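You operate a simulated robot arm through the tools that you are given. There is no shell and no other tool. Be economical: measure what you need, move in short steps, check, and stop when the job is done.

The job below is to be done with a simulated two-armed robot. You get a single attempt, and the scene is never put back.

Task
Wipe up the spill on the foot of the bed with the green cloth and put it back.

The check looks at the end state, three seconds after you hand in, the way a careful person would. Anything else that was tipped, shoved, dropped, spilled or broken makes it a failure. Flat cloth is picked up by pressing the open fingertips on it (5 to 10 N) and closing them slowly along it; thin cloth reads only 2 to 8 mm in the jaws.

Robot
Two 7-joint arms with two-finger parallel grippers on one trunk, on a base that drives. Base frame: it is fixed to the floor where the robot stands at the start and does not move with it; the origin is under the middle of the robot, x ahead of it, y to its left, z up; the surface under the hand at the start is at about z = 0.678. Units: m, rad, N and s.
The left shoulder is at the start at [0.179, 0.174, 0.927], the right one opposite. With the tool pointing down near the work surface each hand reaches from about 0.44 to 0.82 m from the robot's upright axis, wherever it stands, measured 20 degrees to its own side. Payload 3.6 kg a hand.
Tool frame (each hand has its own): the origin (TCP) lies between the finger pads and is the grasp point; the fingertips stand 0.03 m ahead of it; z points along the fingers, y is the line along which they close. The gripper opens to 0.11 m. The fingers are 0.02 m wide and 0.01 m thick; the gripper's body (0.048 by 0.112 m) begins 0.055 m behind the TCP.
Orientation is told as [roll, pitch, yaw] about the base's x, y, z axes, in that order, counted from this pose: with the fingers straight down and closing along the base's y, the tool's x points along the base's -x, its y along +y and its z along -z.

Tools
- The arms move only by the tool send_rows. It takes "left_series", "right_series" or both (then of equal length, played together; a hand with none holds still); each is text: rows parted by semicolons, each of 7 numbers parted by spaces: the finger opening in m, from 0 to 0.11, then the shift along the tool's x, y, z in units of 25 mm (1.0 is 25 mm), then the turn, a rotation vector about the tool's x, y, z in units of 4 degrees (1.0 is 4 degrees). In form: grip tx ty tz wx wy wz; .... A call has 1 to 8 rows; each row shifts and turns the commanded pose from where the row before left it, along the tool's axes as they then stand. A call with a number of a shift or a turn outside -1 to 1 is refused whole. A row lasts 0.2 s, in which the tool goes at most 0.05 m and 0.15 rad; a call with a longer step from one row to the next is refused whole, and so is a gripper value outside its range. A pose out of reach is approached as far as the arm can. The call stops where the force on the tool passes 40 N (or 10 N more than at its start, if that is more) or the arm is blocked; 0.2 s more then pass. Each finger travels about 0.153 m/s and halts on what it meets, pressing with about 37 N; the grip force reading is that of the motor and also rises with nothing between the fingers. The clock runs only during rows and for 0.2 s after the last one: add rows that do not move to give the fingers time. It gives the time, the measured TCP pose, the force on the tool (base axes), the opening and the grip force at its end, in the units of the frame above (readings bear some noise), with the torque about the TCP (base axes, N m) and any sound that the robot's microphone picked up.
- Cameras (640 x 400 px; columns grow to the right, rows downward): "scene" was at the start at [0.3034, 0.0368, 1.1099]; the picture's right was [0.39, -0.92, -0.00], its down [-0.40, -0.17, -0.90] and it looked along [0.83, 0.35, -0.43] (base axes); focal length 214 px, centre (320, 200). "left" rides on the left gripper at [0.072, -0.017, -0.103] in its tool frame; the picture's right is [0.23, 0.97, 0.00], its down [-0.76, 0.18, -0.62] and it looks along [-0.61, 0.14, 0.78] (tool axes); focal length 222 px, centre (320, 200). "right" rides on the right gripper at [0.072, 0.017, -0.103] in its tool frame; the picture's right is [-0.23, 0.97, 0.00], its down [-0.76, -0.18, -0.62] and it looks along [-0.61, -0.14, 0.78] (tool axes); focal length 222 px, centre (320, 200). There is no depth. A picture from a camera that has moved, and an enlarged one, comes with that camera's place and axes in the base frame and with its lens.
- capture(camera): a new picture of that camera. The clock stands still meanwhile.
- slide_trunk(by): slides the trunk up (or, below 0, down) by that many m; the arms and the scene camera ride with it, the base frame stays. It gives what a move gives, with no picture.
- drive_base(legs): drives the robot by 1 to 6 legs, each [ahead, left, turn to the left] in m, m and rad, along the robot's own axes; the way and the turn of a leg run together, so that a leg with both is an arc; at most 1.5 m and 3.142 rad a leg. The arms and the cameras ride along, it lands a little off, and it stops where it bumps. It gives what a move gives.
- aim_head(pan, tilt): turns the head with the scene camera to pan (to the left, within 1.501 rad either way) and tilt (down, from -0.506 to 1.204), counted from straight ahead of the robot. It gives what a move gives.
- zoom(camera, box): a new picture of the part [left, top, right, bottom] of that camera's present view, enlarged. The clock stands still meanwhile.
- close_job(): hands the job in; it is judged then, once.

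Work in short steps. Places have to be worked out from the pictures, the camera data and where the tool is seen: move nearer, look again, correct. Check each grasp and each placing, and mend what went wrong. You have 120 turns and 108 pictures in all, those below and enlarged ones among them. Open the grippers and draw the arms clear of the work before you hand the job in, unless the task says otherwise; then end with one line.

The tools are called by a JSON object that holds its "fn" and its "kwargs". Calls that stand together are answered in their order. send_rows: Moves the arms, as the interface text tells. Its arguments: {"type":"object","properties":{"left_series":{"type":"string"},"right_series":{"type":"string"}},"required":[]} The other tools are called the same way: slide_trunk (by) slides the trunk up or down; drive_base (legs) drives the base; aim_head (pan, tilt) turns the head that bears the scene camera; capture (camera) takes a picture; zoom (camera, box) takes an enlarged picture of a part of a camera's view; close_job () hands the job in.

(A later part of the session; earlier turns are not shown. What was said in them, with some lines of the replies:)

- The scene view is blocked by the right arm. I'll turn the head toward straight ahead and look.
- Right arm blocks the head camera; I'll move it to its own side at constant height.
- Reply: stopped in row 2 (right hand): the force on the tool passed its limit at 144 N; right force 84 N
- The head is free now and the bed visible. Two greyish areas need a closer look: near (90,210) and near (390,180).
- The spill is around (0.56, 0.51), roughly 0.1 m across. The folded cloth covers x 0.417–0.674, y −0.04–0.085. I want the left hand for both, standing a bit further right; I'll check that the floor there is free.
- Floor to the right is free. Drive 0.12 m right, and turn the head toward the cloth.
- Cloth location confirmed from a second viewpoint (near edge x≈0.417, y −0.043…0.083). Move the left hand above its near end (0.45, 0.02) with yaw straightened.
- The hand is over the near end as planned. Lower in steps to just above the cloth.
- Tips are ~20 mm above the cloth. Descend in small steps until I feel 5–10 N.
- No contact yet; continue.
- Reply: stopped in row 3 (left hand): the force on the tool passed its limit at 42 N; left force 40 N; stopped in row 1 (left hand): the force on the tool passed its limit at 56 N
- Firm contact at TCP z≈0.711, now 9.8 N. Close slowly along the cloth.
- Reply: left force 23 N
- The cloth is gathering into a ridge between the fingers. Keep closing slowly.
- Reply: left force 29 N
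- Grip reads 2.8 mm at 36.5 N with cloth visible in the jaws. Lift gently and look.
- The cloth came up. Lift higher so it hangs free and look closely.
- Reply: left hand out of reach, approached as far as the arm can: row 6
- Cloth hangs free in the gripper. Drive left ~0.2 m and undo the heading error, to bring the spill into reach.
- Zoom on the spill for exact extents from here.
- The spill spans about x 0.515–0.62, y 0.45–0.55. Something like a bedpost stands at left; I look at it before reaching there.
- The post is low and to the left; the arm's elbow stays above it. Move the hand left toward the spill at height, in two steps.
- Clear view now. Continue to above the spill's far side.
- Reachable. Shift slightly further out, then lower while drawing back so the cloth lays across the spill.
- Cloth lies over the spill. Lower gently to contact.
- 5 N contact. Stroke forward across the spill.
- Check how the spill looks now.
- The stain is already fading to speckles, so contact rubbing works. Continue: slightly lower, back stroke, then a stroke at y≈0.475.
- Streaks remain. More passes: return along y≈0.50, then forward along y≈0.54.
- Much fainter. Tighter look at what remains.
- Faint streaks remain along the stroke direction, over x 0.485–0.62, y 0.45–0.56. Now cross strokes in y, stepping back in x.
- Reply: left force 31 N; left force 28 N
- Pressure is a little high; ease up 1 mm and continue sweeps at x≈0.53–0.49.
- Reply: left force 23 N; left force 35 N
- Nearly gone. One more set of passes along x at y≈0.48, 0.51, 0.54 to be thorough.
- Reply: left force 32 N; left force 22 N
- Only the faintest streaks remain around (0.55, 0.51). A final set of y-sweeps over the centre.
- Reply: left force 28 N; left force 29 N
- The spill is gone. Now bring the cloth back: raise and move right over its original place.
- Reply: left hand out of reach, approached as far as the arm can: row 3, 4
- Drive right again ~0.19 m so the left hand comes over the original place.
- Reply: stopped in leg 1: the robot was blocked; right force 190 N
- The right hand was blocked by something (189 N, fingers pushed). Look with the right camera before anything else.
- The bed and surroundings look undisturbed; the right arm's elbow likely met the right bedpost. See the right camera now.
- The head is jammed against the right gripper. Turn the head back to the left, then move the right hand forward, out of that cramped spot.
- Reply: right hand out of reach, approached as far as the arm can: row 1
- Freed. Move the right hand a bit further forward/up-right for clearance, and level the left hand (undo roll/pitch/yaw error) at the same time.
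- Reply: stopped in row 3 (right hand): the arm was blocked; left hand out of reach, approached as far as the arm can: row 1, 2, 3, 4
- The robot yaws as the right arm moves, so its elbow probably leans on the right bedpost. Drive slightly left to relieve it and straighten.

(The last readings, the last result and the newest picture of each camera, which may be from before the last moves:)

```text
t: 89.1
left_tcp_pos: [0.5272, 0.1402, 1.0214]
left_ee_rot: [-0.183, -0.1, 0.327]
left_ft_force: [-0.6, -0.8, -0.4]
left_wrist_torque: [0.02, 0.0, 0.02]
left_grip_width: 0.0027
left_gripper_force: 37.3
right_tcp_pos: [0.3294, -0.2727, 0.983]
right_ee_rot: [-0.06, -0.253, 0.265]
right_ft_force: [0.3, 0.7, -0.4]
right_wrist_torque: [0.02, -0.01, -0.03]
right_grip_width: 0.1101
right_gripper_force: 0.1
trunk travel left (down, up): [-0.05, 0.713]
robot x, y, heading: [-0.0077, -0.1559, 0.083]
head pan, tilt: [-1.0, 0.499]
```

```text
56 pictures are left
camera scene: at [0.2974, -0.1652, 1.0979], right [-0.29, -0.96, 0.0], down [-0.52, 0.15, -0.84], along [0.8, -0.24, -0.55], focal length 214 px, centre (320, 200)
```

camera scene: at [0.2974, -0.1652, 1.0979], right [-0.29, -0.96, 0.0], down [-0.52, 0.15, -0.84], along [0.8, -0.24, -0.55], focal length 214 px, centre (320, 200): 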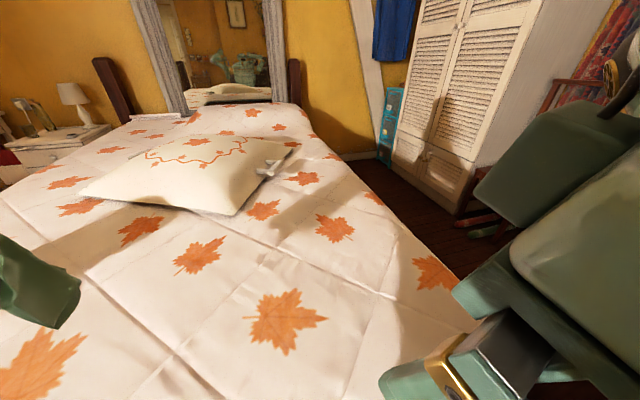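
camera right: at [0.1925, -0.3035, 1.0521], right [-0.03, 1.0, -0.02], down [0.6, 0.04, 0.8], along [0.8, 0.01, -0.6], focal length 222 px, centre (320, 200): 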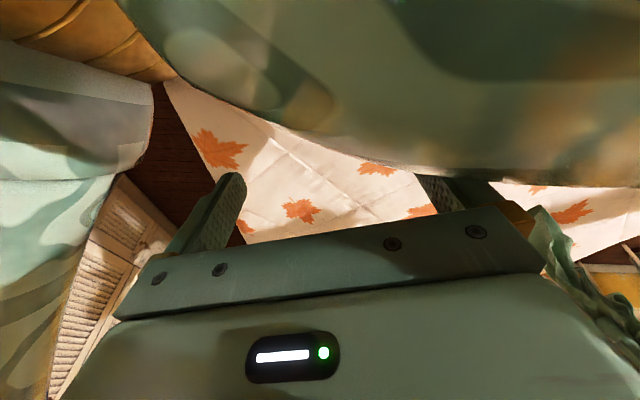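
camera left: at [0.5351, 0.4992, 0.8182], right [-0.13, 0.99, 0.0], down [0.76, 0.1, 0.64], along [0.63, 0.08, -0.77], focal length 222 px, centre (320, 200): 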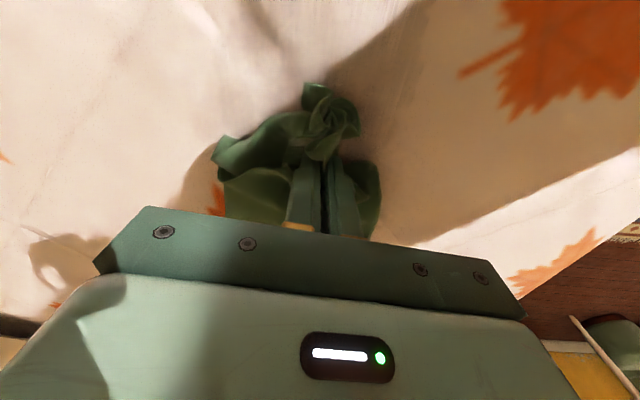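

A mirror at the bed's head reflects the robot; zoom there to see the right arm and post.

{"fn": "aim_head", "kwargs": {"pan": -0.2, "tilt": 0.3}}

{"fn": "capture", "kwargs": {"camera": "scene"}}

```text
t: 90.2
left_tcp_pos: [0.5283, 0.1367, 1.022]
left_ee_rot: [-0.182, -0.099, 0.324]
left_ft_force: [0.4, 0.1, -1.4]
left_wrist_torque: [-0.02, 0.04, 0.04]
left_grip_width: 0.0032
left_gripper_force: 36.8
right_tcp_pos: [0.3307, -0.2719, 0.9853]
right_ee_rot: [-0.051, -0.245, 0.258]
right_ft_force: [1.3, 0.0, -1.3]
right_wrist_torque: [-0.02, 0.01, 0.02]
right_grip_width: 0.1099
right_gripper_force: 0.2
trunk travel left (down, up): [-0.05, 0.713]
robot x, y, heading: [-0.0083, -0.1617, 0.082]
head pan, tilt: [-0.201, 0.3]
```

```text
55 pictures are left
camera scene: at [0.3015, -0.1594, 1.1063], right [-0.2, -0.98, 0.0], down [-0.46, 0.09, -0.89], along [0.87, -0.18, -0.46], focal length 214 px, centre (320, 200)
```

scene: 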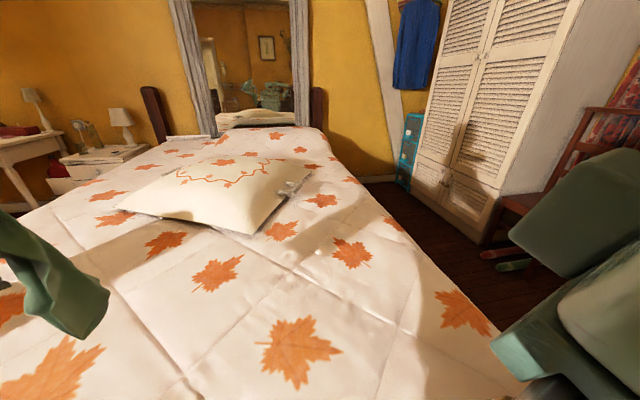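

{"fn": "zoom", "kwargs": {"camera": "scene", "box": [190, 40, 310, 115]}}

```text
5.33 times, centred on (250, 78) of scene
camera zoom: at [0.3015, -0.1594, 1.1063], right [-0.2, -0.98, 0.0], down [-0.46, 0.09, -0.89], along [0.87, -0.18, -0.46], focal length 1144 px, centre (693, 853)
```

zoom: 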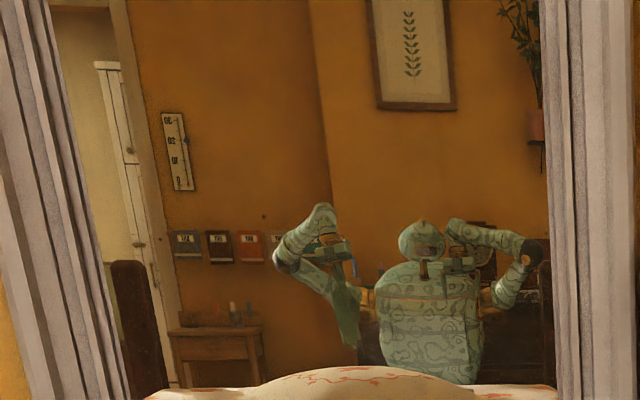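

The mirror shows the right elbow up against the right bedpost. Drive left another ~0.07 m, straightening.

{"fn": "drive_base", "kwargs": {"legs": [[0, 0.07, -0.08]]}}

{"fn": "aim_head", "kwargs": {"pan": -0.1, "tilt": 0.3}}

{"fn": "zoom", "kwargs": {"camera": "scene", "box": [240, 40, 400, 140]}}

```text
t: 91.2
left_tcp_pos: [0.5454, 0.1648, 1.0239]
left_ee_rot: [-0.182, -0.1, 0.243]
left_ft_force: [0.9, 1.7, -0.4]
left_wrist_torque: [-0.04, 0.0, 0.02]
left_grip_width: 0.003
left_gripper_force: 36.6
right_tcp_pos: [0.3153, -0.2281, 0.9861]
right_ee_rot: [-0.051, -0.249, 0.175]
right_ft_force: [0.0, 0.2, -0.4]
right_wrist_torque: [-0.01, 0.01, 0.04]
right_grip_width: 0.1101
right_gripper_force: 0.1
trunk travel left (down, up): [-0.05, 0.713]
robot x, y, heading: [-0.012, -0.0885, -0.006]
head pan, tilt: [-0.201, 0.3]
```

```text
t: 91.9
left_tcp_pos: [0.5461, 0.1648, 1.0221]
left_ee_rot: [-0.18, -0.103, 0.241]
left_ft_force: [0.3, -0.2, -0.7]
left_wrist_torque: [0.02, 0.02, 0.06]
left_grip_width: 0.0028
left_gripper_force: 37.1
right_tcp_pos: [0.3174, -0.2282, 0.9871]
right_ee_rot: [-0.037, -0.251, 0.155]
right_ft_force: [89.4, -8.5, -10.4]
right_wrist_torque: [0.33, 7.66, -4.09]
right_grip_width: 0.1099
right_gripper_force: 0.1
trunk travel left (down, up): [-0.05, 0.713]
robot x, y, heading: [-0.0112, -0.0887, -0.001]
head pan, tilt: [-0.099, 0.3]
```

```text
4.00 times, centred on (320, 90) of scene
camera zoom: at [0.2982, -0.1095, 1.1142], right [-0.22, -0.98, 0.0], down [-0.38, 0.09, -0.92], along [0.9, -0.2, -0.39], focal length 858 px, centre (320, 640)
```

zoom: 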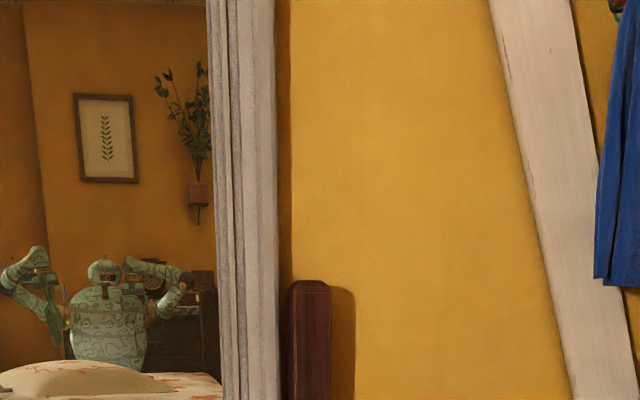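

Post cleared (heading ≈0), but the head now presses the right gripper. Turn the head left and shift the right hand forward-right.

{"fn": "aim_head", "kwargs": {"pan": 0.35, "tilt": 0.8}}

{"fn": "send_rows", "kwargs": {"right_series": "0.11 -0.5 -0.3 0 0 0 0;0.11 -0.8 -0.3 0 0 0 0;0.11 -0.8 -0.3 0 0 0 0;0.11 -0.5 0 0 0 0 0;0.11 0 0 0 0 0 0"}}

{"fn": "capture", "kwargs": {"camera": "scene"}}

```text
t: 92.8
left_tcp_pos: [0.5444, 0.1638, 1.0237]
left_ee_rot: [-0.18, -0.105, 0.241]
left_ft_force: [0.1, -0.3, 0.2]
left_wrist_torque: [0.05, 0.01, 0.01]
left_grip_width: 0.0029
left_gripper_force: 36.5
right_tcp_pos: [0.3145, -0.228, 0.9869]
right_ee_rot: [-0.046, -0.25, 0.176]
right_ft_force: [0.2, -0.4, -0.9]
right_wrist_torque: [0.01, 0.0, -0.01]
right_grip_width: 0.1099
right_gripper_force: 0.1
trunk travel left (down, up): [-0.05, 0.713]
robot x, y, heading: [-0.0098, -0.0881, 0.001]
head pan, tilt: [0.351, 0.799]
```

```text
t: 94.0
left_tcp_pos: [0.5447, 0.1635, 1.0239]
left_ee_rot: [-0.179, -0.104, 0.243]
left_ft_force: [0.3, 0.0, -0.3]
left_wrist_torque: [0.03, 0.02, 0.03]
left_grip_width: 0.0027
left_gripper_force: 37.3
right_tcp_pos: [0.3796, -0.2401, 1.0041]
right_ee_rot: [-0.046, -0.25, 0.175]
right_ft_force: [-0.9, -0.9, 0.4]
right_wrist_torque: [0.01, -0.01, 0.01]
right_grip_width: 0.1101
right_gripper_force: 0.0
trunk travel left (down, up): [-0.05, 0.713]
robot x, y, heading: [-0.0133, -0.0886, -0.003]
head pan, tilt: [0.351, 0.799]
```

```text
52 pictures are left
camera scene: at [0.2836, -0.0616, 1.0791], right [0.34, -0.94, 0.0], down [-0.67, -0.25, -0.7], along [0.65, 0.24, -0.72], focal length 214 px, centre (320, 200)
```

scene: 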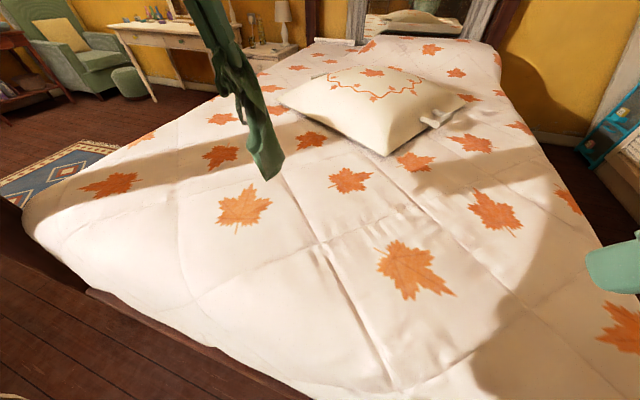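

Both arms clear. Level the left hand while lowering it a bit.

{"fn": "send_rows", "kwargs": {"left_series": "0 0 0 0.8 -0.65 0.36 0.87;0 0 0 0.8 -0.65 0.36 0.87;0 0 0 0.8 -0.65 0.36 0.87;0 0 0 0.8 -0.65 0.36 0.87;0 0 0 0 0 0 0"}}

```text
t: 95.2
left_tcp_pos: [0.5557, 0.1742, 0.9775]
left_ee_rot: [-0.057, -0.068, 0.098]
left_ft_force: [0.6, 0.4, -1.1]
left_wrist_torque: [-0.01, -0.01, 0.03]
left_grip_width: 0.0032
left_gripper_force: 36.5
left hand out of reach, approached as far as the arm can: row 1, 2
right_tcp_pos: [0.3797, -0.2391, 1.0046]
right_ee_rot: [-0.048, -0.249, 0.174]
right_ft_force: [0.2, -0.1, 0.1]
right_wrist_torque: [0.0, -0.01, 0.01]
right_grip_width: 0.1099
right_gripper_force: 0.1
trunk travel left (down, up): [-0.05, 0.713]
robot x, y, heading: [-0.012, -0.0891, -0.002]
head pan, tilt: [0.351, 0.799]
```

{"fn": "send_rows", "kwargs": {"left_series": "0 0 0 0.5 -0.4 0.5 0.7;0 0 0 0.5 -0.4 0.5 0.7;0 -0.7 -1 0.2 0 0 0;0 -0.7 -1 0.2 0 0 0;0 -0.7 -1 0 0 0 0;0 -0.7 -1 0 0 0 0;0 -0.7 -1 0 0 0 0;0 -0.7 -1 0 0 0 0"}}

{"fn": "capture", "kwargs": {"camera": "scene"}}

```text
t: 97.0
left_tcp_pos: [0.6113, 0.1018, 0.9431]
left_ee_rot: [0.001, -0.003, 0.003]
left_ft_force: [0.1, -0.3, -0.5]
left_wrist_torque: [-0.01, 0.0, 0.05]
left_grip_width: 0.0031
left_gripper_force: 36.7
left hand out of reach, approached as far as the arm can: row 5, 6, 7, 8
right_tcp_pos: [0.3801, -0.2417, 1.0038]
right_ee_rot: [-0.048, -0.249, 0.174]
right_ft_force: [-0.4, -0.4, -1.0]
right_wrist_torque: [0.01, 0.02, 0.01]
right_grip_width: 0.1101
right_gripper_force: 0.0
trunk travel left (down, up): [-0.05, 0.713]
robot x, y, heading: [-0.0066, -0.0908, -0.004]
head pan, tilt: [0.351, 0.799]
```

```text
51 pictures are left
camera scene: at [0.2835, -0.0616, 1.0791], right [0.34, -0.94, 0.0], down [-0.67, -0.25, -0.7], along [0.65, 0.24, -0.72], focal length 214 px, centre (320, 200)
```

scene: 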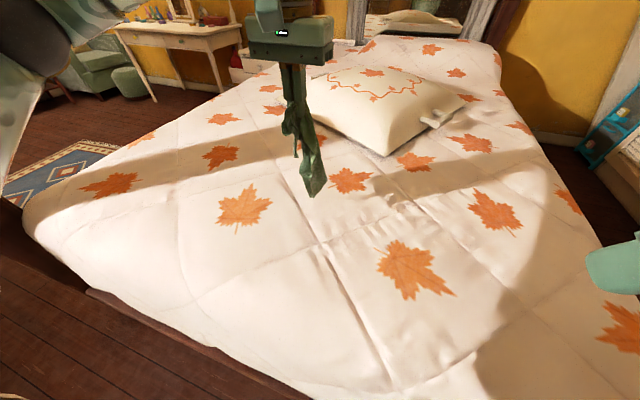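

Reach limit at this height. Lower slightly and see where the hand goes.

{"fn": "send_rows", "kwargs": {"left_series": "0 0 0 0.7 0 0 0;0 0 0 0.7 0 0 0;0 0 0 0 0 0 0"}}

```text
t: 97.8
left_tcp_pos: [0.611, 0.1006, 0.9077]
left_ee_rot: [0.001, 0.001, 0.003]
left_ft_force: [0.8, 0.6, 0.3]
left_wrist_torque: [0.01, -0.03, 0.04]
left_grip_width: 0.0032
left_gripper_force: 37.0
right_tcp_pos: [0.381, -0.2405, 1.0029]
right_ee_rot: [-0.046, -0.251, 0.175]
right_ft_force: [-0.1, -0.2, 0.5]
right_wrist_torque: [0.01, -0.03, 0.04]
right_grip_width: 0.1101
right_gripper_force: 0.1
trunk travel left (down, up): [-0.05, 0.713]
robot x, y, heading: [-0.0139, -0.087, -0.004]
head pan, tilt: [0.351, 0.799]
```

{"fn": "send_rows", "kwargs": {"left_series": "0 -0.6 -1 0 0 0 0;0 -0.6 -1 0 0 0 0;0 -0.6 -1 0 0 0 0;0 0 0 0 0 0 0"}}

{"fn": "capture", "kwargs": {"camera": "scene"}}

```text
t: 98.8
left_tcp_pos: [0.6161, 0.0939, 0.9081]
left_ee_rot: [0.002, 0.0, 0.001]
left_ft_force: [-0.1, 0.6, 0.1]
left_wrist_torque: [-0.02, -0.02, 0.04]
left_grip_width: 0.0028
left_gripper_force: 37.1
left hand out of reach, approached as far as the arm can: row 1, 2, 3
right_tcp_pos: [0.3808, -0.2397, 1.0044]
right_ee_rot: [-0.048, -0.25, 0.174]
right_ft_force: [0.9, -0.6, -0.9]
right_wrist_torque: [0.01, 0.0, 0.0]
right_grip_width: 0.1105
right_gripper_force: 0.1
trunk travel left (down, up): [-0.05, 0.713]
robot x, y, heading: [-0.0113, -0.09, -0.002]
head pan, tilt: [0.351, 0.799]
```

```text
50 pictures are left
camera scene: at [0.2837, -0.0616, 1.079], right [0.34, -0.94, 0.0], down [-0.67, -0.25, -0.7], along [0.65, 0.24, -0.72], focal length 214 px, centre (320, 200)
```

scene: 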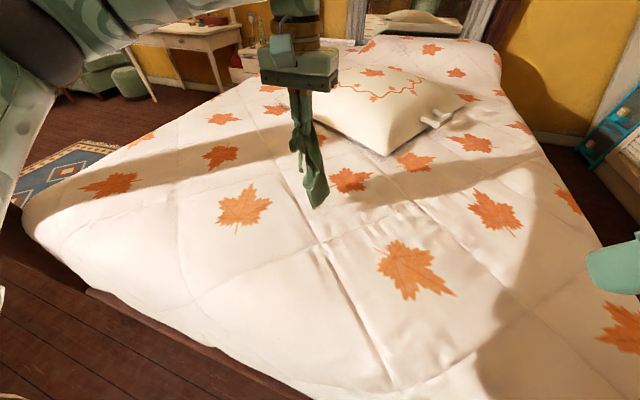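

Probably a wrist limit; let the hand yaw to the right while moving right.

{"fn": "send_rows", "kwargs": {"left_series": "0 0 -0.2 0 0 0 1;0 0 -0.4 0 0 0 1;0 0 -0.6 0 0 0 1;0 0 -0.8 0 0 0 1;0 0 -0.8 0 0 0 0;0 0 0 0 0 0 0"}}

```text
t: 100.2
left_tcp_pos: [0.6458, 0.1255, 0.9103]
left_ee_rot: [0.001, 0.0, -0.28]
left_ft_force: [-0.1, 0.0, -0.5]
left_wrist_torque: [0.05, 0.0, 0.03]
left_grip_width: 0.0031
left_gripper_force: 36.6
left hand out of reach, approached as far as the arm can: row 1, 2, 3, 4, 5
right_tcp_pos: [0.3804, -0.2386, 1.005]
right_ee_rot: [-0.047, -0.248, 0.175]
right_ft_force: [1.0, -1.5, -0.3]
right_wrist_torque: [-0.02, -0.03, -0.02]
right_grip_width: 0.1099
right_gripper_force: 0.0
trunk travel left (down, up): [-0.05, 0.713]
robot x, y, heading: [-0.0116, -0.0868, -0.005]
head pan, tilt: [0.351, 0.799]
```

That was the wrong way; yaw to the left instead.

{"fn": "send_rows", "kwargs": {"left_series": "0 0 0 0 0 0 -1;0 0 0 0 0 0 -1;0 0 0 0 0 0 -1;0 0 0 0 0 0 -1;0 0 -0.5 0 0 0 -1;0 0 -0.8 0 0 0 -1;0 0 -0.8 0 0 0 -1;0 0 -0.8 0 0 0 -0.5"}}

{"fn": "send_rows", "kwargs": {"left_series": "0 0 -0.8 0 0 0 -0.5;0 0 -0.8 0 0 0 0;0 0 -0.5 0 0 0 0;0 0 0 0 0 0 0"}}

```text
t: 102.0
left_tcp_pos: [0.6823, 0.1781, 0.9063]
left_ee_rot: [0.001, -0.001, 0.229]
left_ft_force: [0.5, -0.1, -0.5]
left_wrist_torque: [0.0, 0.02, -0.07]
left_grip_width: 0.003
left_gripper_force: 36.8
left hand out of reach, approached as far as the arm can: row 5, 6, 7, 8
right_tcp_pos: [0.3809, -0.24, 1.0043]
right_ee_rot: [-0.048, -0.249, 0.174]
right_ft_force: [-0.4, -0.6, -0.7]
right_wrist_torque: [0.01, -0.03, -0.01]
right_grip_width: 0.11
right_gripper_force: 0.0
trunk travel left (down, up): [-0.05, 0.713]
robot x, y, heading: [-0.0112, -0.0898, -0.003]
head pan, tilt: [0.351, 0.799]
```

```text
t: 103.0
left_tcp_pos: [0.6708, 0.1559, 0.9041]
left_ee_rot: [0.001, -0.002, 0.282]
left_ft_force: [0.8, 0.0, -0.1]
left_wrist_torque: [0.02, 0.02, -0.04]
left_grip_width: 0.0027
left_gripper_force: 37.1
left hand out of reach, approached as far as the arm can: row 1, 2, 3
right_tcp_pos: [0.3816, -0.2392, 1.0037]
right_ee_rot: [-0.049, -0.25, 0.173]
right_ft_force: [-0.1, 0.4, 0.6]
right_wrist_torque: [-0.06, -0.01, 0.02]
right_grip_width: 0.11
right_gripper_force: 0.0
trunk travel left (down, up): [-0.05, 0.713]
robot x, y, heading: [-0.0143, -0.0909, -0.001]
head pan, tilt: [0.351, 0.799]
```

The arm is at its inward limit; turn the robot to the right instead so that the place lies on the left arm's side.

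{"fn": "drive_base", "kwargs": {"legs": [[0, 0, -0.22]]}}

{"fn": "aim_head", "kwargs": {"pan": 0.5, "tilt": 0.8}}

{"fn": "capture", "kwargs": {"camera": "scene"}}

```text
t: 104.0
left_tcp_pos: [0.6834, 0.1296, 0.9014]
left_ee_rot: [-0.007, 0.001, 0.234]
left_ft_force: [0.9, 0.3, 0.3]
left_wrist_torque: [-0.02, 0.0, -0.06]
left_grip_width: 0.0028
left_gripper_force: 36.7
right_tcp_pos: [0.3737, -0.2465, 1.0035]
right_ee_rot: [-0.065, -0.247, 0.146]
right_ft_force: [-0.1, 0.7, -0.3]
right_wrist_torque: [-0.01, 0.01, 0.0]
right_grip_width: 0.1101
right_gripper_force: 0.0
trunk travel left (down, up): [-0.05, 0.713]
robot x, y, heading: [-0.0086, -0.0854, -0.05]
head pan, tilt: [0.351, 0.799]
stopped in leg 1: the robot was blocked; the commanded pose is now the measured one
```

```text
t: 104.7
left_tcp_pos: [0.6836, 0.1306, 0.9015]
left_ee_rot: [-0.008, 0.003, 0.231]
left_ft_force: [-0.1, 0.7, -0.4]
left_wrist_torque: [0.01, 0.03, 0.0]
left_grip_width: 0.0032
left_gripper_force: 37.6
right_tcp_pos: [0.3745, -0.2463, 1.0041]
right_ee_rot: [-0.068, -0.245, 0.144]
right_ft_force: [0.3, -1.2, 0.0]
right_wrist_torque: [0.03, -0.01, 0.01]
right_grip_width: 0.1099
right_gripper_force: 0.0
trunk travel left (down, up): [-0.05, 0.713]
robot x, y, heading: [-0.0078, -0.0929, -0.048]
head pan, tilt: [0.499, 0.799]
```

```text
49 pictures are left
camera scene: at [0.2832, -0.055, 1.0785], right [0.43, -0.9, 0.01], down [-0.65, -0.32, -0.69], along [0.63, 0.3, -0.72], focal length 214 px, centre (320, 200)
```

scene: 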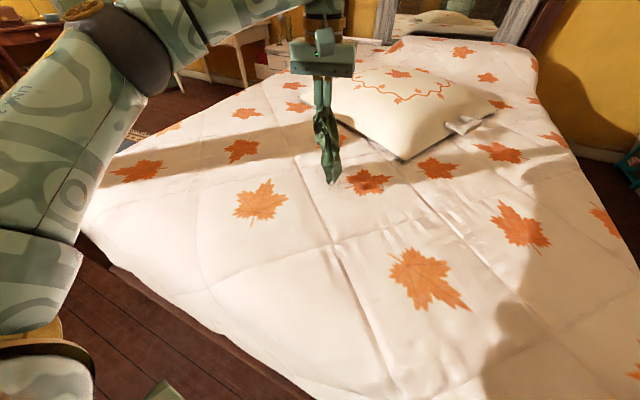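

Turning was blocked, probably base against the bed rail. Back off 0.08 m, then turn.

{"fn": "drive_base", "kwargs": {"legs": [[-0.08, 0, 0], [0, 0, -0.2]]}}

{"fn": "capture", "kwargs": {"camera": "scene"}}

```text
t: 106.5
left_tcp_pos: [0.6635, 0.0822, 0.912]
left_ee_rot: [0.0, -0.009, 0.08]
left_ft_force: [1.2, 0.5, -1.2]
left_wrist_torque: [-0.01, 0.08, 0.05]
left_grip_width: 0.003
left_gripper_force: 37.0
right_tcp_pos: [0.2994, -0.2428, 1.0055]
right_ee_rot: [-0.062, -0.256, -0.004]
right_ft_force: [0.6, -0.3, -0.8]
right_wrist_torque: [0.01, 0.06, 0.01]
right_grip_width: 0.11
right_gripper_force: 0.0
trunk travel left (down, up): [-0.05, 0.713]
robot x, y, heading: [-0.0417, -0.0234, -0.2]
head pan, tilt: [0.499, 0.799]
stopped in leg 2: the robot was blocked; the commanded pose is now the measured one
```

```text
48 pictures are left
camera scene: at [0.2484, -0.042, 1.079], right [0.29, -0.96, 0.0], down [-0.69, -0.21, -0.7], along [0.67, 0.21, -0.72], focal length 214 px, centre (320, 200)
```

scene: 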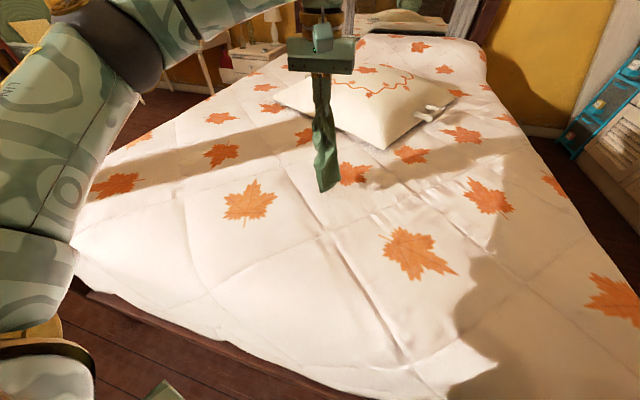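

Heading is now −0.2 and the hand is at (0.664, 0.082). Try moving right to y≈0.02.

{"fn": "send_rows", "kwargs": {"left_series": "0 0 -0.7 0 0 0 0;0 0 -0.9 0 0 0 0;0 0 -0.9 0 0 0 0;0 0 0 0 0 0 0"}}

{"fn": "aim_head", "kwargs": {"pan": 1.5, "tilt": 0.8}}

{"fn": "capture", "kwargs": {"camera": "scene"}}

```text
t: 107.5
left_tcp_pos: [0.6659, 0.0753, 0.9097]
left_ee_rot: [0.0, -0.012, 0.08]
left_ft_force: [0.1, 0.4, -0.2]
left_wrist_torque: [-0.03, 0.02, 0.05]
left_grip_width: 0.0032
left_gripper_force: 36.9
left hand out of reach, approached as far as the arm can: row 1, 2, 3
right_tcp_pos: [0.3013, -0.2434, 1.0049]
right_ee_rot: [-0.062, -0.257, -0.006]
right_ft_force: [-0.2, 0.0, 0.2]
right_wrist_torque: [0.01, -0.01, 0.03]
right_grip_width: 0.1101
right_gripper_force: 0.1
trunk travel left (down, up): [-0.05, 0.713]
robot x, y, heading: [-0.044, -0.024, -0.202]
head pan, tilt: [0.499, 0.799]
```

```text
t: 108.7
left_tcp_pos: [0.666, 0.0752, 0.91]
left_ee_rot: [0.001, -0.01, 0.078]
left_ft_force: [-0.7, 0.8, -1.4]
left_wrist_torque: [0.03, -0.02, 0.02]
left_grip_width: 0.003
left_gripper_force: 37.3
right_tcp_pos: [0.3024, -0.2454, 1.0062]
right_ee_rot: [-0.061, -0.256, -0.006]
right_ft_force: [0.4, -0.6, -0.6]
right_wrist_torque: [0.02, 0.0, -0.01]
right_grip_width: 0.1099
right_gripper_force: 0.0
trunk travel left (down, up): [-0.05, 0.713]
robot x, y, heading: [-0.0405, -0.0227, -0.202]
head pan, tilt: [1.499, 0.799]
```

```text
47 pictures are left
camera scene: at [0.1929, 0.0107, 1.0791], right [0.96, -0.27, 0.0], down [-0.19, -0.69, -0.7], along [0.19, 0.67, -0.72], focal length 214 px, centre (320, 200)
```

scene: 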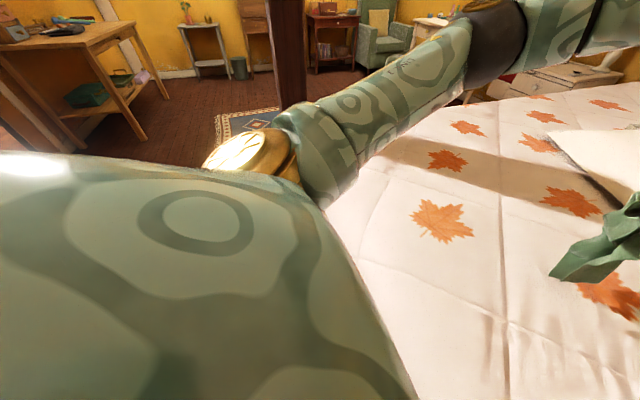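

The left side is free. Reach grows as the hand lowers, so lower while moving right and slightly back.

{"fn": "send_rows", "kwargs": {"left_series": "0 0.3 -0.6 0.6 0 0 0;0 0.4 -0.6 0.8 0 0 0;0 0.6 -0.6 0.8 0 0 0;0 0 0 0 0 0 0"}}

{"fn": "aim_head", "kwargs": {"pan": 0.45, "tilt": 0.9}}

{"fn": "capture", "kwargs": {"camera": "scene"}}

```text
t: 109.7
left_tcp_pos: [0.6415, 0.0351, 0.8535]
left_ee_rot: [0.0, -0.01, 0.078]
left_ft_force: [0.1, 0.2, -0.1]
left_wrist_torque: [0.0, -0.02, 0.01]
left_grip_width: 0.003
left_gripper_force: 37.0
left hand out of reach, approached as far as the arm can: row 1
right_tcp_pos: [0.3013, -0.2446, 1.0056]
right_ee_rot: [-0.061, -0.256, -0.004]
right_ft_force: [1.2, -0.2, 0.3]
right_wrist_torque: [-0.02, 0.0, -0.02]
right_grip_width: 0.1099
right_gripper_force: 0.2
trunk travel left (down, up): [-0.05, 0.713]
robot x, y, heading: [-0.0417, -0.0256, -0.2]
head pan, tilt: [1.499, 0.799]
```

```text
t: 111.0
left_tcp_pos: [0.6392, 0.0348, 0.8552]
left_ee_rot: [0.0, -0.011, 0.078]
left_ft_force: [-0.1, -0.4, -0.8]
left_wrist_torque: [-0.03, -0.05, 0.02]
left_grip_width: 0.003
left_gripper_force: 36.5
right_tcp_pos: [0.3013, -0.2452, 1.0058]
right_ee_rot: [-0.061, -0.255, -0.005]
right_ft_force: [-0.2, -0.5, 0.0]
right_wrist_torque: [0.03, 0.01, 0.0]
right_grip_width: 0.1099
right_gripper_force: 0.0
trunk travel left (down, up): [-0.05, 0.713]
robot x, y, heading: [-0.0421, -0.0213, -0.2]
head pan, tilt: [0.45, 0.901]
```

```text
46 pictures are left
camera scene: at [0.2443, -0.0482, 1.0711], right [0.25, -0.97, 0.0], down [-0.76, -0.19, -0.62], along [0.6, 0.15, -0.78], focal length 214 px, centre (320, 200)
```

scene: 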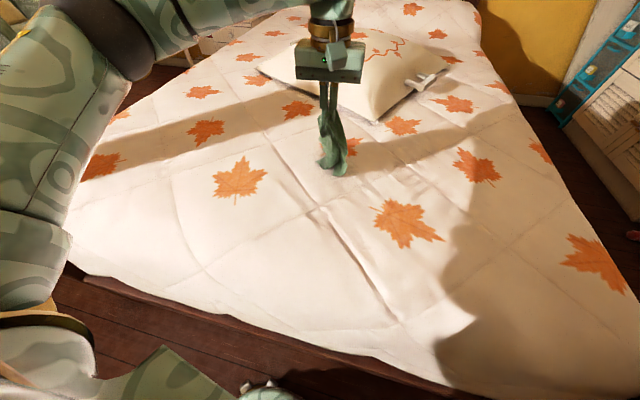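

Cloth tip touches at about (0.655, 0.014). Now draw back to x≈0.44 while lowering.

{"fn": "send_rows", "kwargs": {"left_series": "0 0.7 0 1 0 0 0;0 0.9 0 1 0 0 0;0 1 0 0.9 0 0 0;0 1 0 0.8 0 0 0;0 1 0 0.6 0 0 0;0 1 0 0.4 0 0 0;0 1 0 0.3 0 0 0;0 1 0 0 0 0 0"}}

{"fn": "capture", "kwargs": {"camera": "scene"}}

{"fn": "capture", "kwargs": {"camera": "left"}}

```text
t: 112.8
left_tcp_pos: [0.4518, 0.0188, 0.7287]
left_ee_rot: [0.001, -0.011, 0.079]
left_ft_force: [0.1, 0.4, 0.0]
left_wrist_torque: [0.01, -0.04, 0.02]
left_grip_width: 0.0031
left_gripper_force: 36.7
right_tcp_pos: [0.3006, -0.2448, 1.0048]
right_ee_rot: [-0.061, -0.254, -0.006]
right_ft_force: [0.4, 0.8, 0.1]
right_wrist_torque: [0.02, 0.04, 0.0]
right_grip_width: 0.1099
right_gripper_force: 0.0
trunk travel left (down, up): [-0.05, 0.713]
robot x, y, heading: [-0.0433, -0.0274, -0.203]
head pan, tilt: [0.45, 0.901]
```

```text
45 pictures are left
camera scene: at [0.2441, -0.0483, 1.0712], right [0.25, -0.97, 0.0], down [-0.76, -0.19, -0.62], along [0.6, 0.15, -0.78], focal length 214 px, centre (320, 200)
```

scene: 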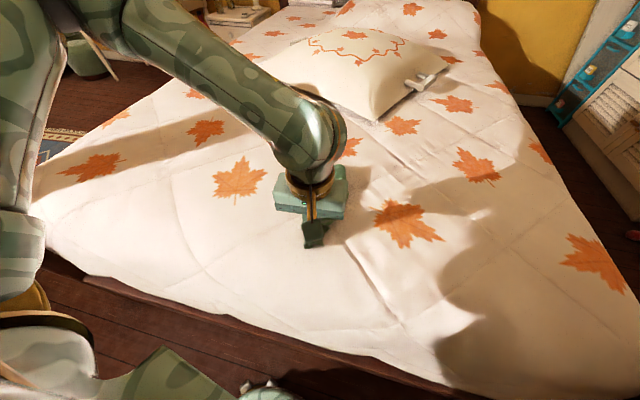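

```text
44 pictures are left
camera left: at [0.379, -0.0034, 0.8305], right [-0.3, 0.95, 0.0], down [0.74, 0.24, 0.63], along [0.6, 0.19, -0.78], focal length 222 px, centre (320, 200)
```

left: 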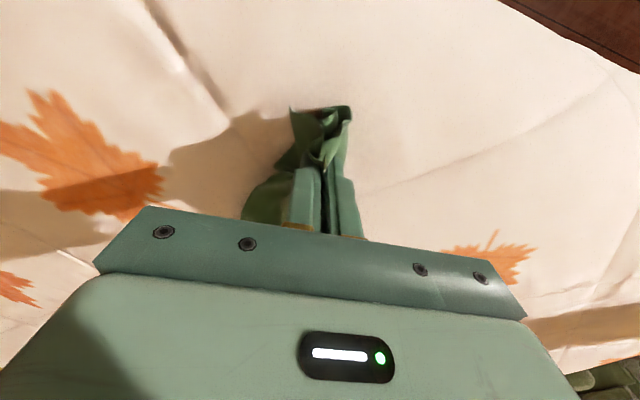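

Grip is back at the original grasp point (0.452, 0.019). Lower to the surface and open slowly.

{"fn": "send_rows", "kwargs": {"left_series": "0 0 0 0.3 0 0 0;0 0 0 0.15 0 0 0;0.01 0 0 0 0 0 0;0.02 0 0 0 0 0 0;0.04 0 0 0 0 0 0;0.06 0 0 0 0 0 0;0.08 0 0 0 0 0 0;0.08 0 0 0 0 0 0"}}

{"fn": "send_rows", "kwargs": {"left_series": "0.09 0 0 -0.3 0 0 0;0.1 0 0 -0.6 0 0 0;0.11 0 0 -1 0 0 0;0.11 0 0 -1 0 0 0;0.11 0 0 -1 0 0 0;0.11 0 0 -1 0 0 0;0.11 0 0 0 0 0 0"}}

{"fn": "capture", "kwargs": {"camera": "left"}}

{"fn": "capture", "kwargs": {"camera": "scene"}}

```text
t: 114.6
left_tcp_pos: [0.4516, 0.0177, 0.7161]
left_ee_rot: [-0.001, -0.01, 0.078]
left_ft_force: [-0.3, -0.8, 0.2]
left_wrist_torque: [0.01, 0.01, 0.0]
left_grip_width: 0.0799
left_gripper_force: 0.0
right_tcp_pos: [0.3003, -0.2447, 1.0053]
right_ee_rot: [-0.062, -0.256, -0.006]
right_ft_force: [-0.4, -0.1, -0.1]
right_wrist_torque: [-0.01, 0.0, 0.0]
right_grip_width: 0.11
right_gripper_force: 0.1
trunk travel left (down, up): [-0.05, 0.713]
robot x, y, heading: [-0.041, -0.0235, -0.2]
head pan, tilt: [0.45, 0.901]
```

```text
t: 116.2
left_tcp_pos: [0.4505, 0.0178, 0.8404]
left_ee_rot: [0.0, -0.009, 0.079]
left_ft_force: [-1.0, -0.3, -0.6]
left_wrist_torque: [0.0, -0.02, -0.01]
left_grip_width: 0.1099
left_gripper_force: 0.1
right_tcp_pos: [0.3017, -0.2443, 1.0056]
right_ee_rot: [-0.061, -0.255, -0.004]
right_ft_force: [0.1, -0.2, -0.9]
right_wrist_torque: [-0.02, -0.03, -0.02]
right_grip_width: 0.1098
right_gripper_force: 0.1
trunk travel left (down, up): [-0.05, 0.713]
robot x, y, heading: [-0.0458, -0.024, -0.201]
head pan, tilt: [0.45, 0.901]
```

```text
43 pictures are left
camera left: at [0.378, -0.0038, 0.9423], right [-0.3, 0.95, 0.0], down [0.74, 0.24, 0.63], along [0.6, 0.19, -0.78], focal length 222 px, centre (320, 200)
```

left: 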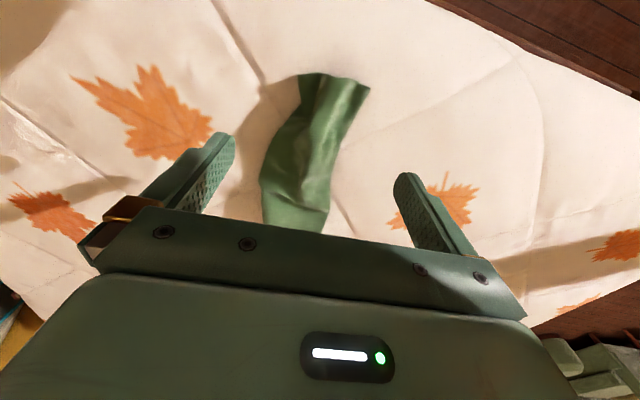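

```text
42 pictures are left
camera scene: at [0.2443, -0.0483, 1.0711], right [0.25, -0.97, 0.0], down [-0.76, -0.19, -0.62], along [0.6, 0.15, -0.78], focal length 214 px, centre (320, 200)
```

scene: 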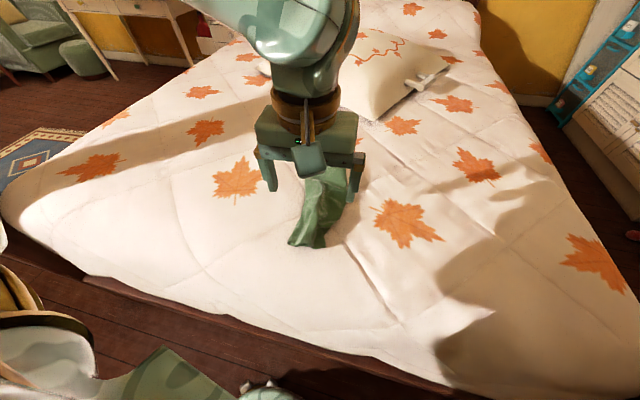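

The cloth is laid as a strip in its place. Move the left hand away to the left and look at it.

{"fn": "send_rows", "kwargs": {"left_series": "0.11 0 1 -0.3 0 0 0;0.11 0 1 -0.3 0 0 0;0.11 0 1 -0.3 0 0 0;0.11 0 1 -0.3 0 0 0;0.11 0 1 0 0 0 0;0.11 0 1 0 0 0 0;0.11 0 1 0 0 0 0;0.11 0 1 0 0 0 0"}}

{"fn": "zoom", "kwargs": {"camera": "scene", "box": [220, 120, 420, 280]}}

{"fn": "capture", "kwargs": {"camera": "scene"}}

```text
t: 118.0
left_tcp_pos: [0.4343, 0.2179, 0.8693]
left_ee_rot: [0.0, -0.011, 0.077]
left_ft_force: [-0.5, 0.3, 0.9]
left_wrist_torque: [0.01, 0.0, 0.01]
left_grip_width: 0.1104
left_gripper_force: 0.0
right_tcp_pos: [0.301, -0.2439, 1.0058]
right_ee_rot: [-0.061, -0.255, -0.005]
right_ft_force: [-0.1, 0.7, -0.7]
right_wrist_torque: [0.0, 0.0, 0.0]
right_grip_width: 0.1101
right_gripper_force: 0.1
trunk travel left (down, up): [-0.05, 0.713]
robot x, y, heading: [-0.0427, -0.0243, -0.205]
head pan, tilt: [0.45, 0.901]
```

```text
2.50 times, centred on (320, 200) of scene
camera zoom: at [0.2439, -0.048, 1.0713], right [0.25, -0.97, 0.0], down [-0.76, -0.19, -0.62], along [0.6, 0.15, -0.78], focal length 536 px, centre (320, 200)
```

zoom: 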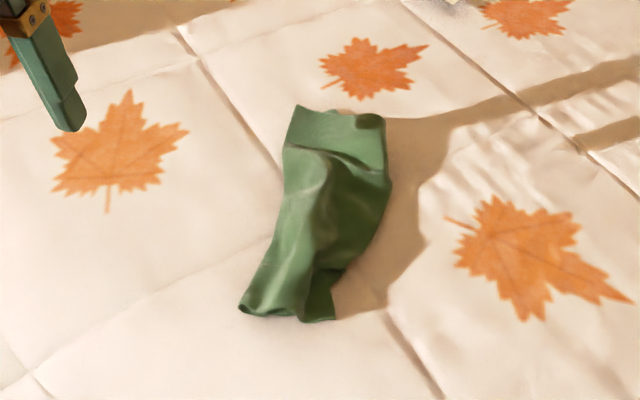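

```text
40 pictures are left
camera scene: at [0.2439, -0.048, 1.0713], right [0.25, -0.97, 0.0], down [-0.76, -0.19, -0.62], along [0.6, 0.15, -0.78], focal length 214 px, centre (320, 200)
```

scene: 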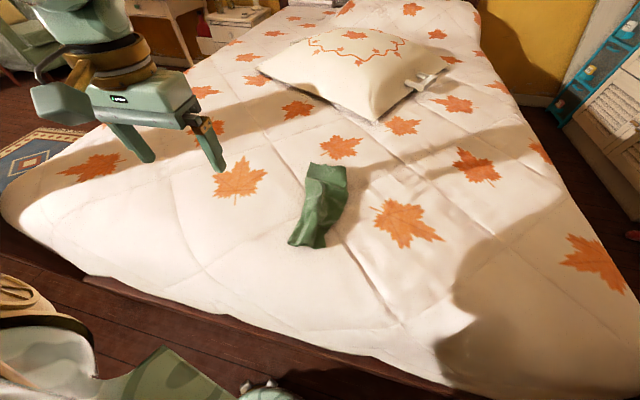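

The cloth lies at x 0.42–0.675, y −0.015–0.08, practically its original footprint. Raise the left hand clear, then recheck the spill area and, via the mirror, what's behind the robot.

{"fn": "send_rows", "kwargs": {"left_series": "0.11 0.3 0.6 -0.8 0 0 0;0.11 0.3 0.6 -0.8 0 0 0;0.11 0.3 0.6 -0.8 0 0 0;0.11 0 0 0 0 0 0"}}

{"fn": "capture", "kwargs": {"camera": "left"}}

{"fn": "aim_head", "kwargs": {"pan": 0.35, "tilt": 0.1}}

{"fn": "capture", "kwargs": {"camera": "scene"}}

```text
t: 119.0
left_tcp_pos: [0.412, 0.2582, 0.9216]
left_ee_rot: [0.0, -0.015, 0.081]
left_ft_force: [0.1, 0.9, -0.1]
left_wrist_torque: [0.0, 0.0, -0.03]
left_grip_width: 0.1097
left_gripper_force: 0.2
left hand out of reach, approached as far as the arm can: row 3
right_tcp_pos: [0.3011, -0.2437, 1.0041]
right_ee_rot: [-0.061, -0.254, -0.005]
right_ft_force: [0.3, 0.0, -1.0]
right_wrist_torque: [0.01, 0.0, -0.01]
right_grip_width: 0.11
right_gripper_force: 0.1
trunk travel left (down, up): [-0.05, 0.713]
robot x, y, heading: [-0.0412, -0.0269, -0.199]
head pan, tilt: [0.45, 0.901]
```

```text
39 pictures are left
camera left: at [0.3395, 0.2354, 1.0235], right [-0.3, 0.95, 0.0], down [0.74, 0.24, 0.63], along [0.61, 0.19, -0.77], focal length 222 px, centre (320, 200)
```

left: 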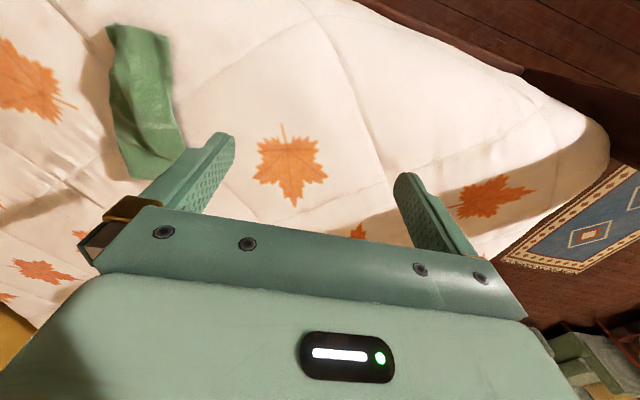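

```text
t: 120.2
left_tcp_pos: [0.4125, 0.258, 0.9211]
left_ee_rot: [0.001, -0.013, 0.08]
left_ft_force: [-0.1, 0.8, -0.6]
left_wrist_torque: [0.02, 0.03, 0.01]
left_grip_width: 0.1098
left_gripper_force: 0.1
right_tcp_pos: [0.301, -0.2439, 1.0071]
right_ee_rot: [-0.06, -0.255, -0.005]
right_ft_force: [-0.2, -0.1, -0.5]
right_wrist_torque: [-0.01, -0.01, -0.02]
right_grip_width: 0.1099
right_gripper_force: 0.1
trunk travel left (down, up): [-0.05, 0.713]
robot x, y, heading: [-0.0426, -0.0243, -0.2]
head pan, tilt: [0.351, 0.099]
```

```text
38 pictures are left
camera scene: at [0.262, -0.0531, 1.142], right [0.15, -0.99, 0.0], down [-0.1, -0.01, -0.99], along [0.98, 0.15, -0.1], focal length 214 px, centre (320, 200)
```

scene: 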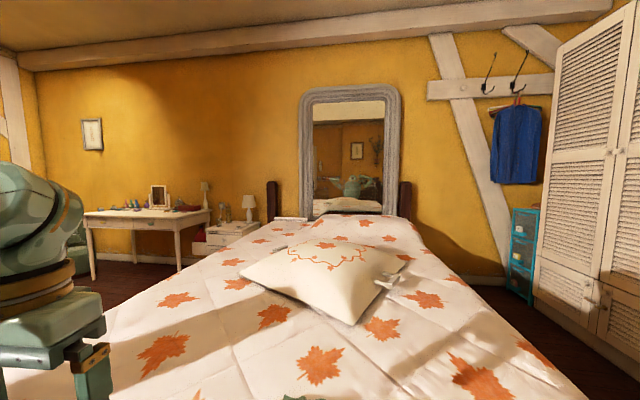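

{"fn": "zoom", "kwargs": {"camera": "scene", "box": [305, 110, 395, 215]}}

{"fn": "zoom", "kwargs": {"camera": "left", "box": [280, 120, 520, 270]}}

```text
3.81 times, centred on (350, 162) of scene
camera zoom: at [0.262, -0.0531, 1.142], right [0.15, -0.99, 0.0], down [-0.1, -0.01, -0.99], along [0.98, 0.15, -0.1], focal length 817 px, centre (206, 343)
```

zoom: 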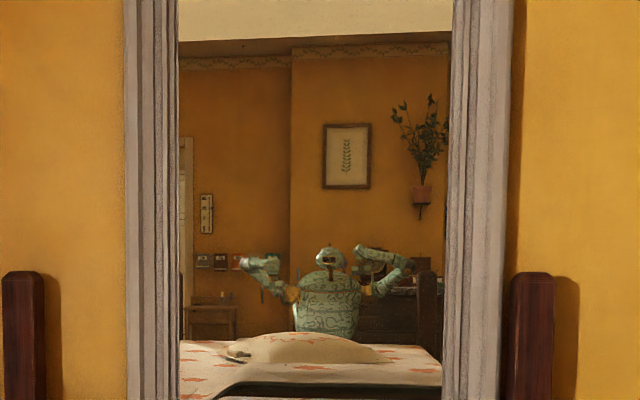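

```text
2.67 times, centred on (400, 195) of left
camera zoom: at [0.3398, 0.2355, 1.0233], right [-0.3, 0.95, 0.0], down [0.74, 0.24, 0.63], along [0.6, 0.19, -0.77], focal length 592 px, centre (107, 213)
```

zoom: 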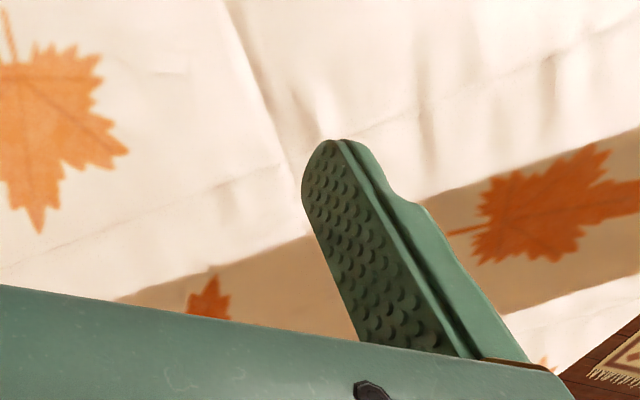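

The spill is gone, the cloth lies where it was, both grippers are open and clear, and nothing else looks disturbed. Handing in.

{"fn": "close_job", "kwargs": {}}

```text
The job is handed in.
```

I wiped up the spill on the foot of the bed and put the green cloth back in its original place. It now lies gathered and a little narrower than before. While driving, the right arm was blocked hard once (up to 189 N), apparently against the bedpost. Nothing I could see was moved, but I could only see behind the robot in the mirror.
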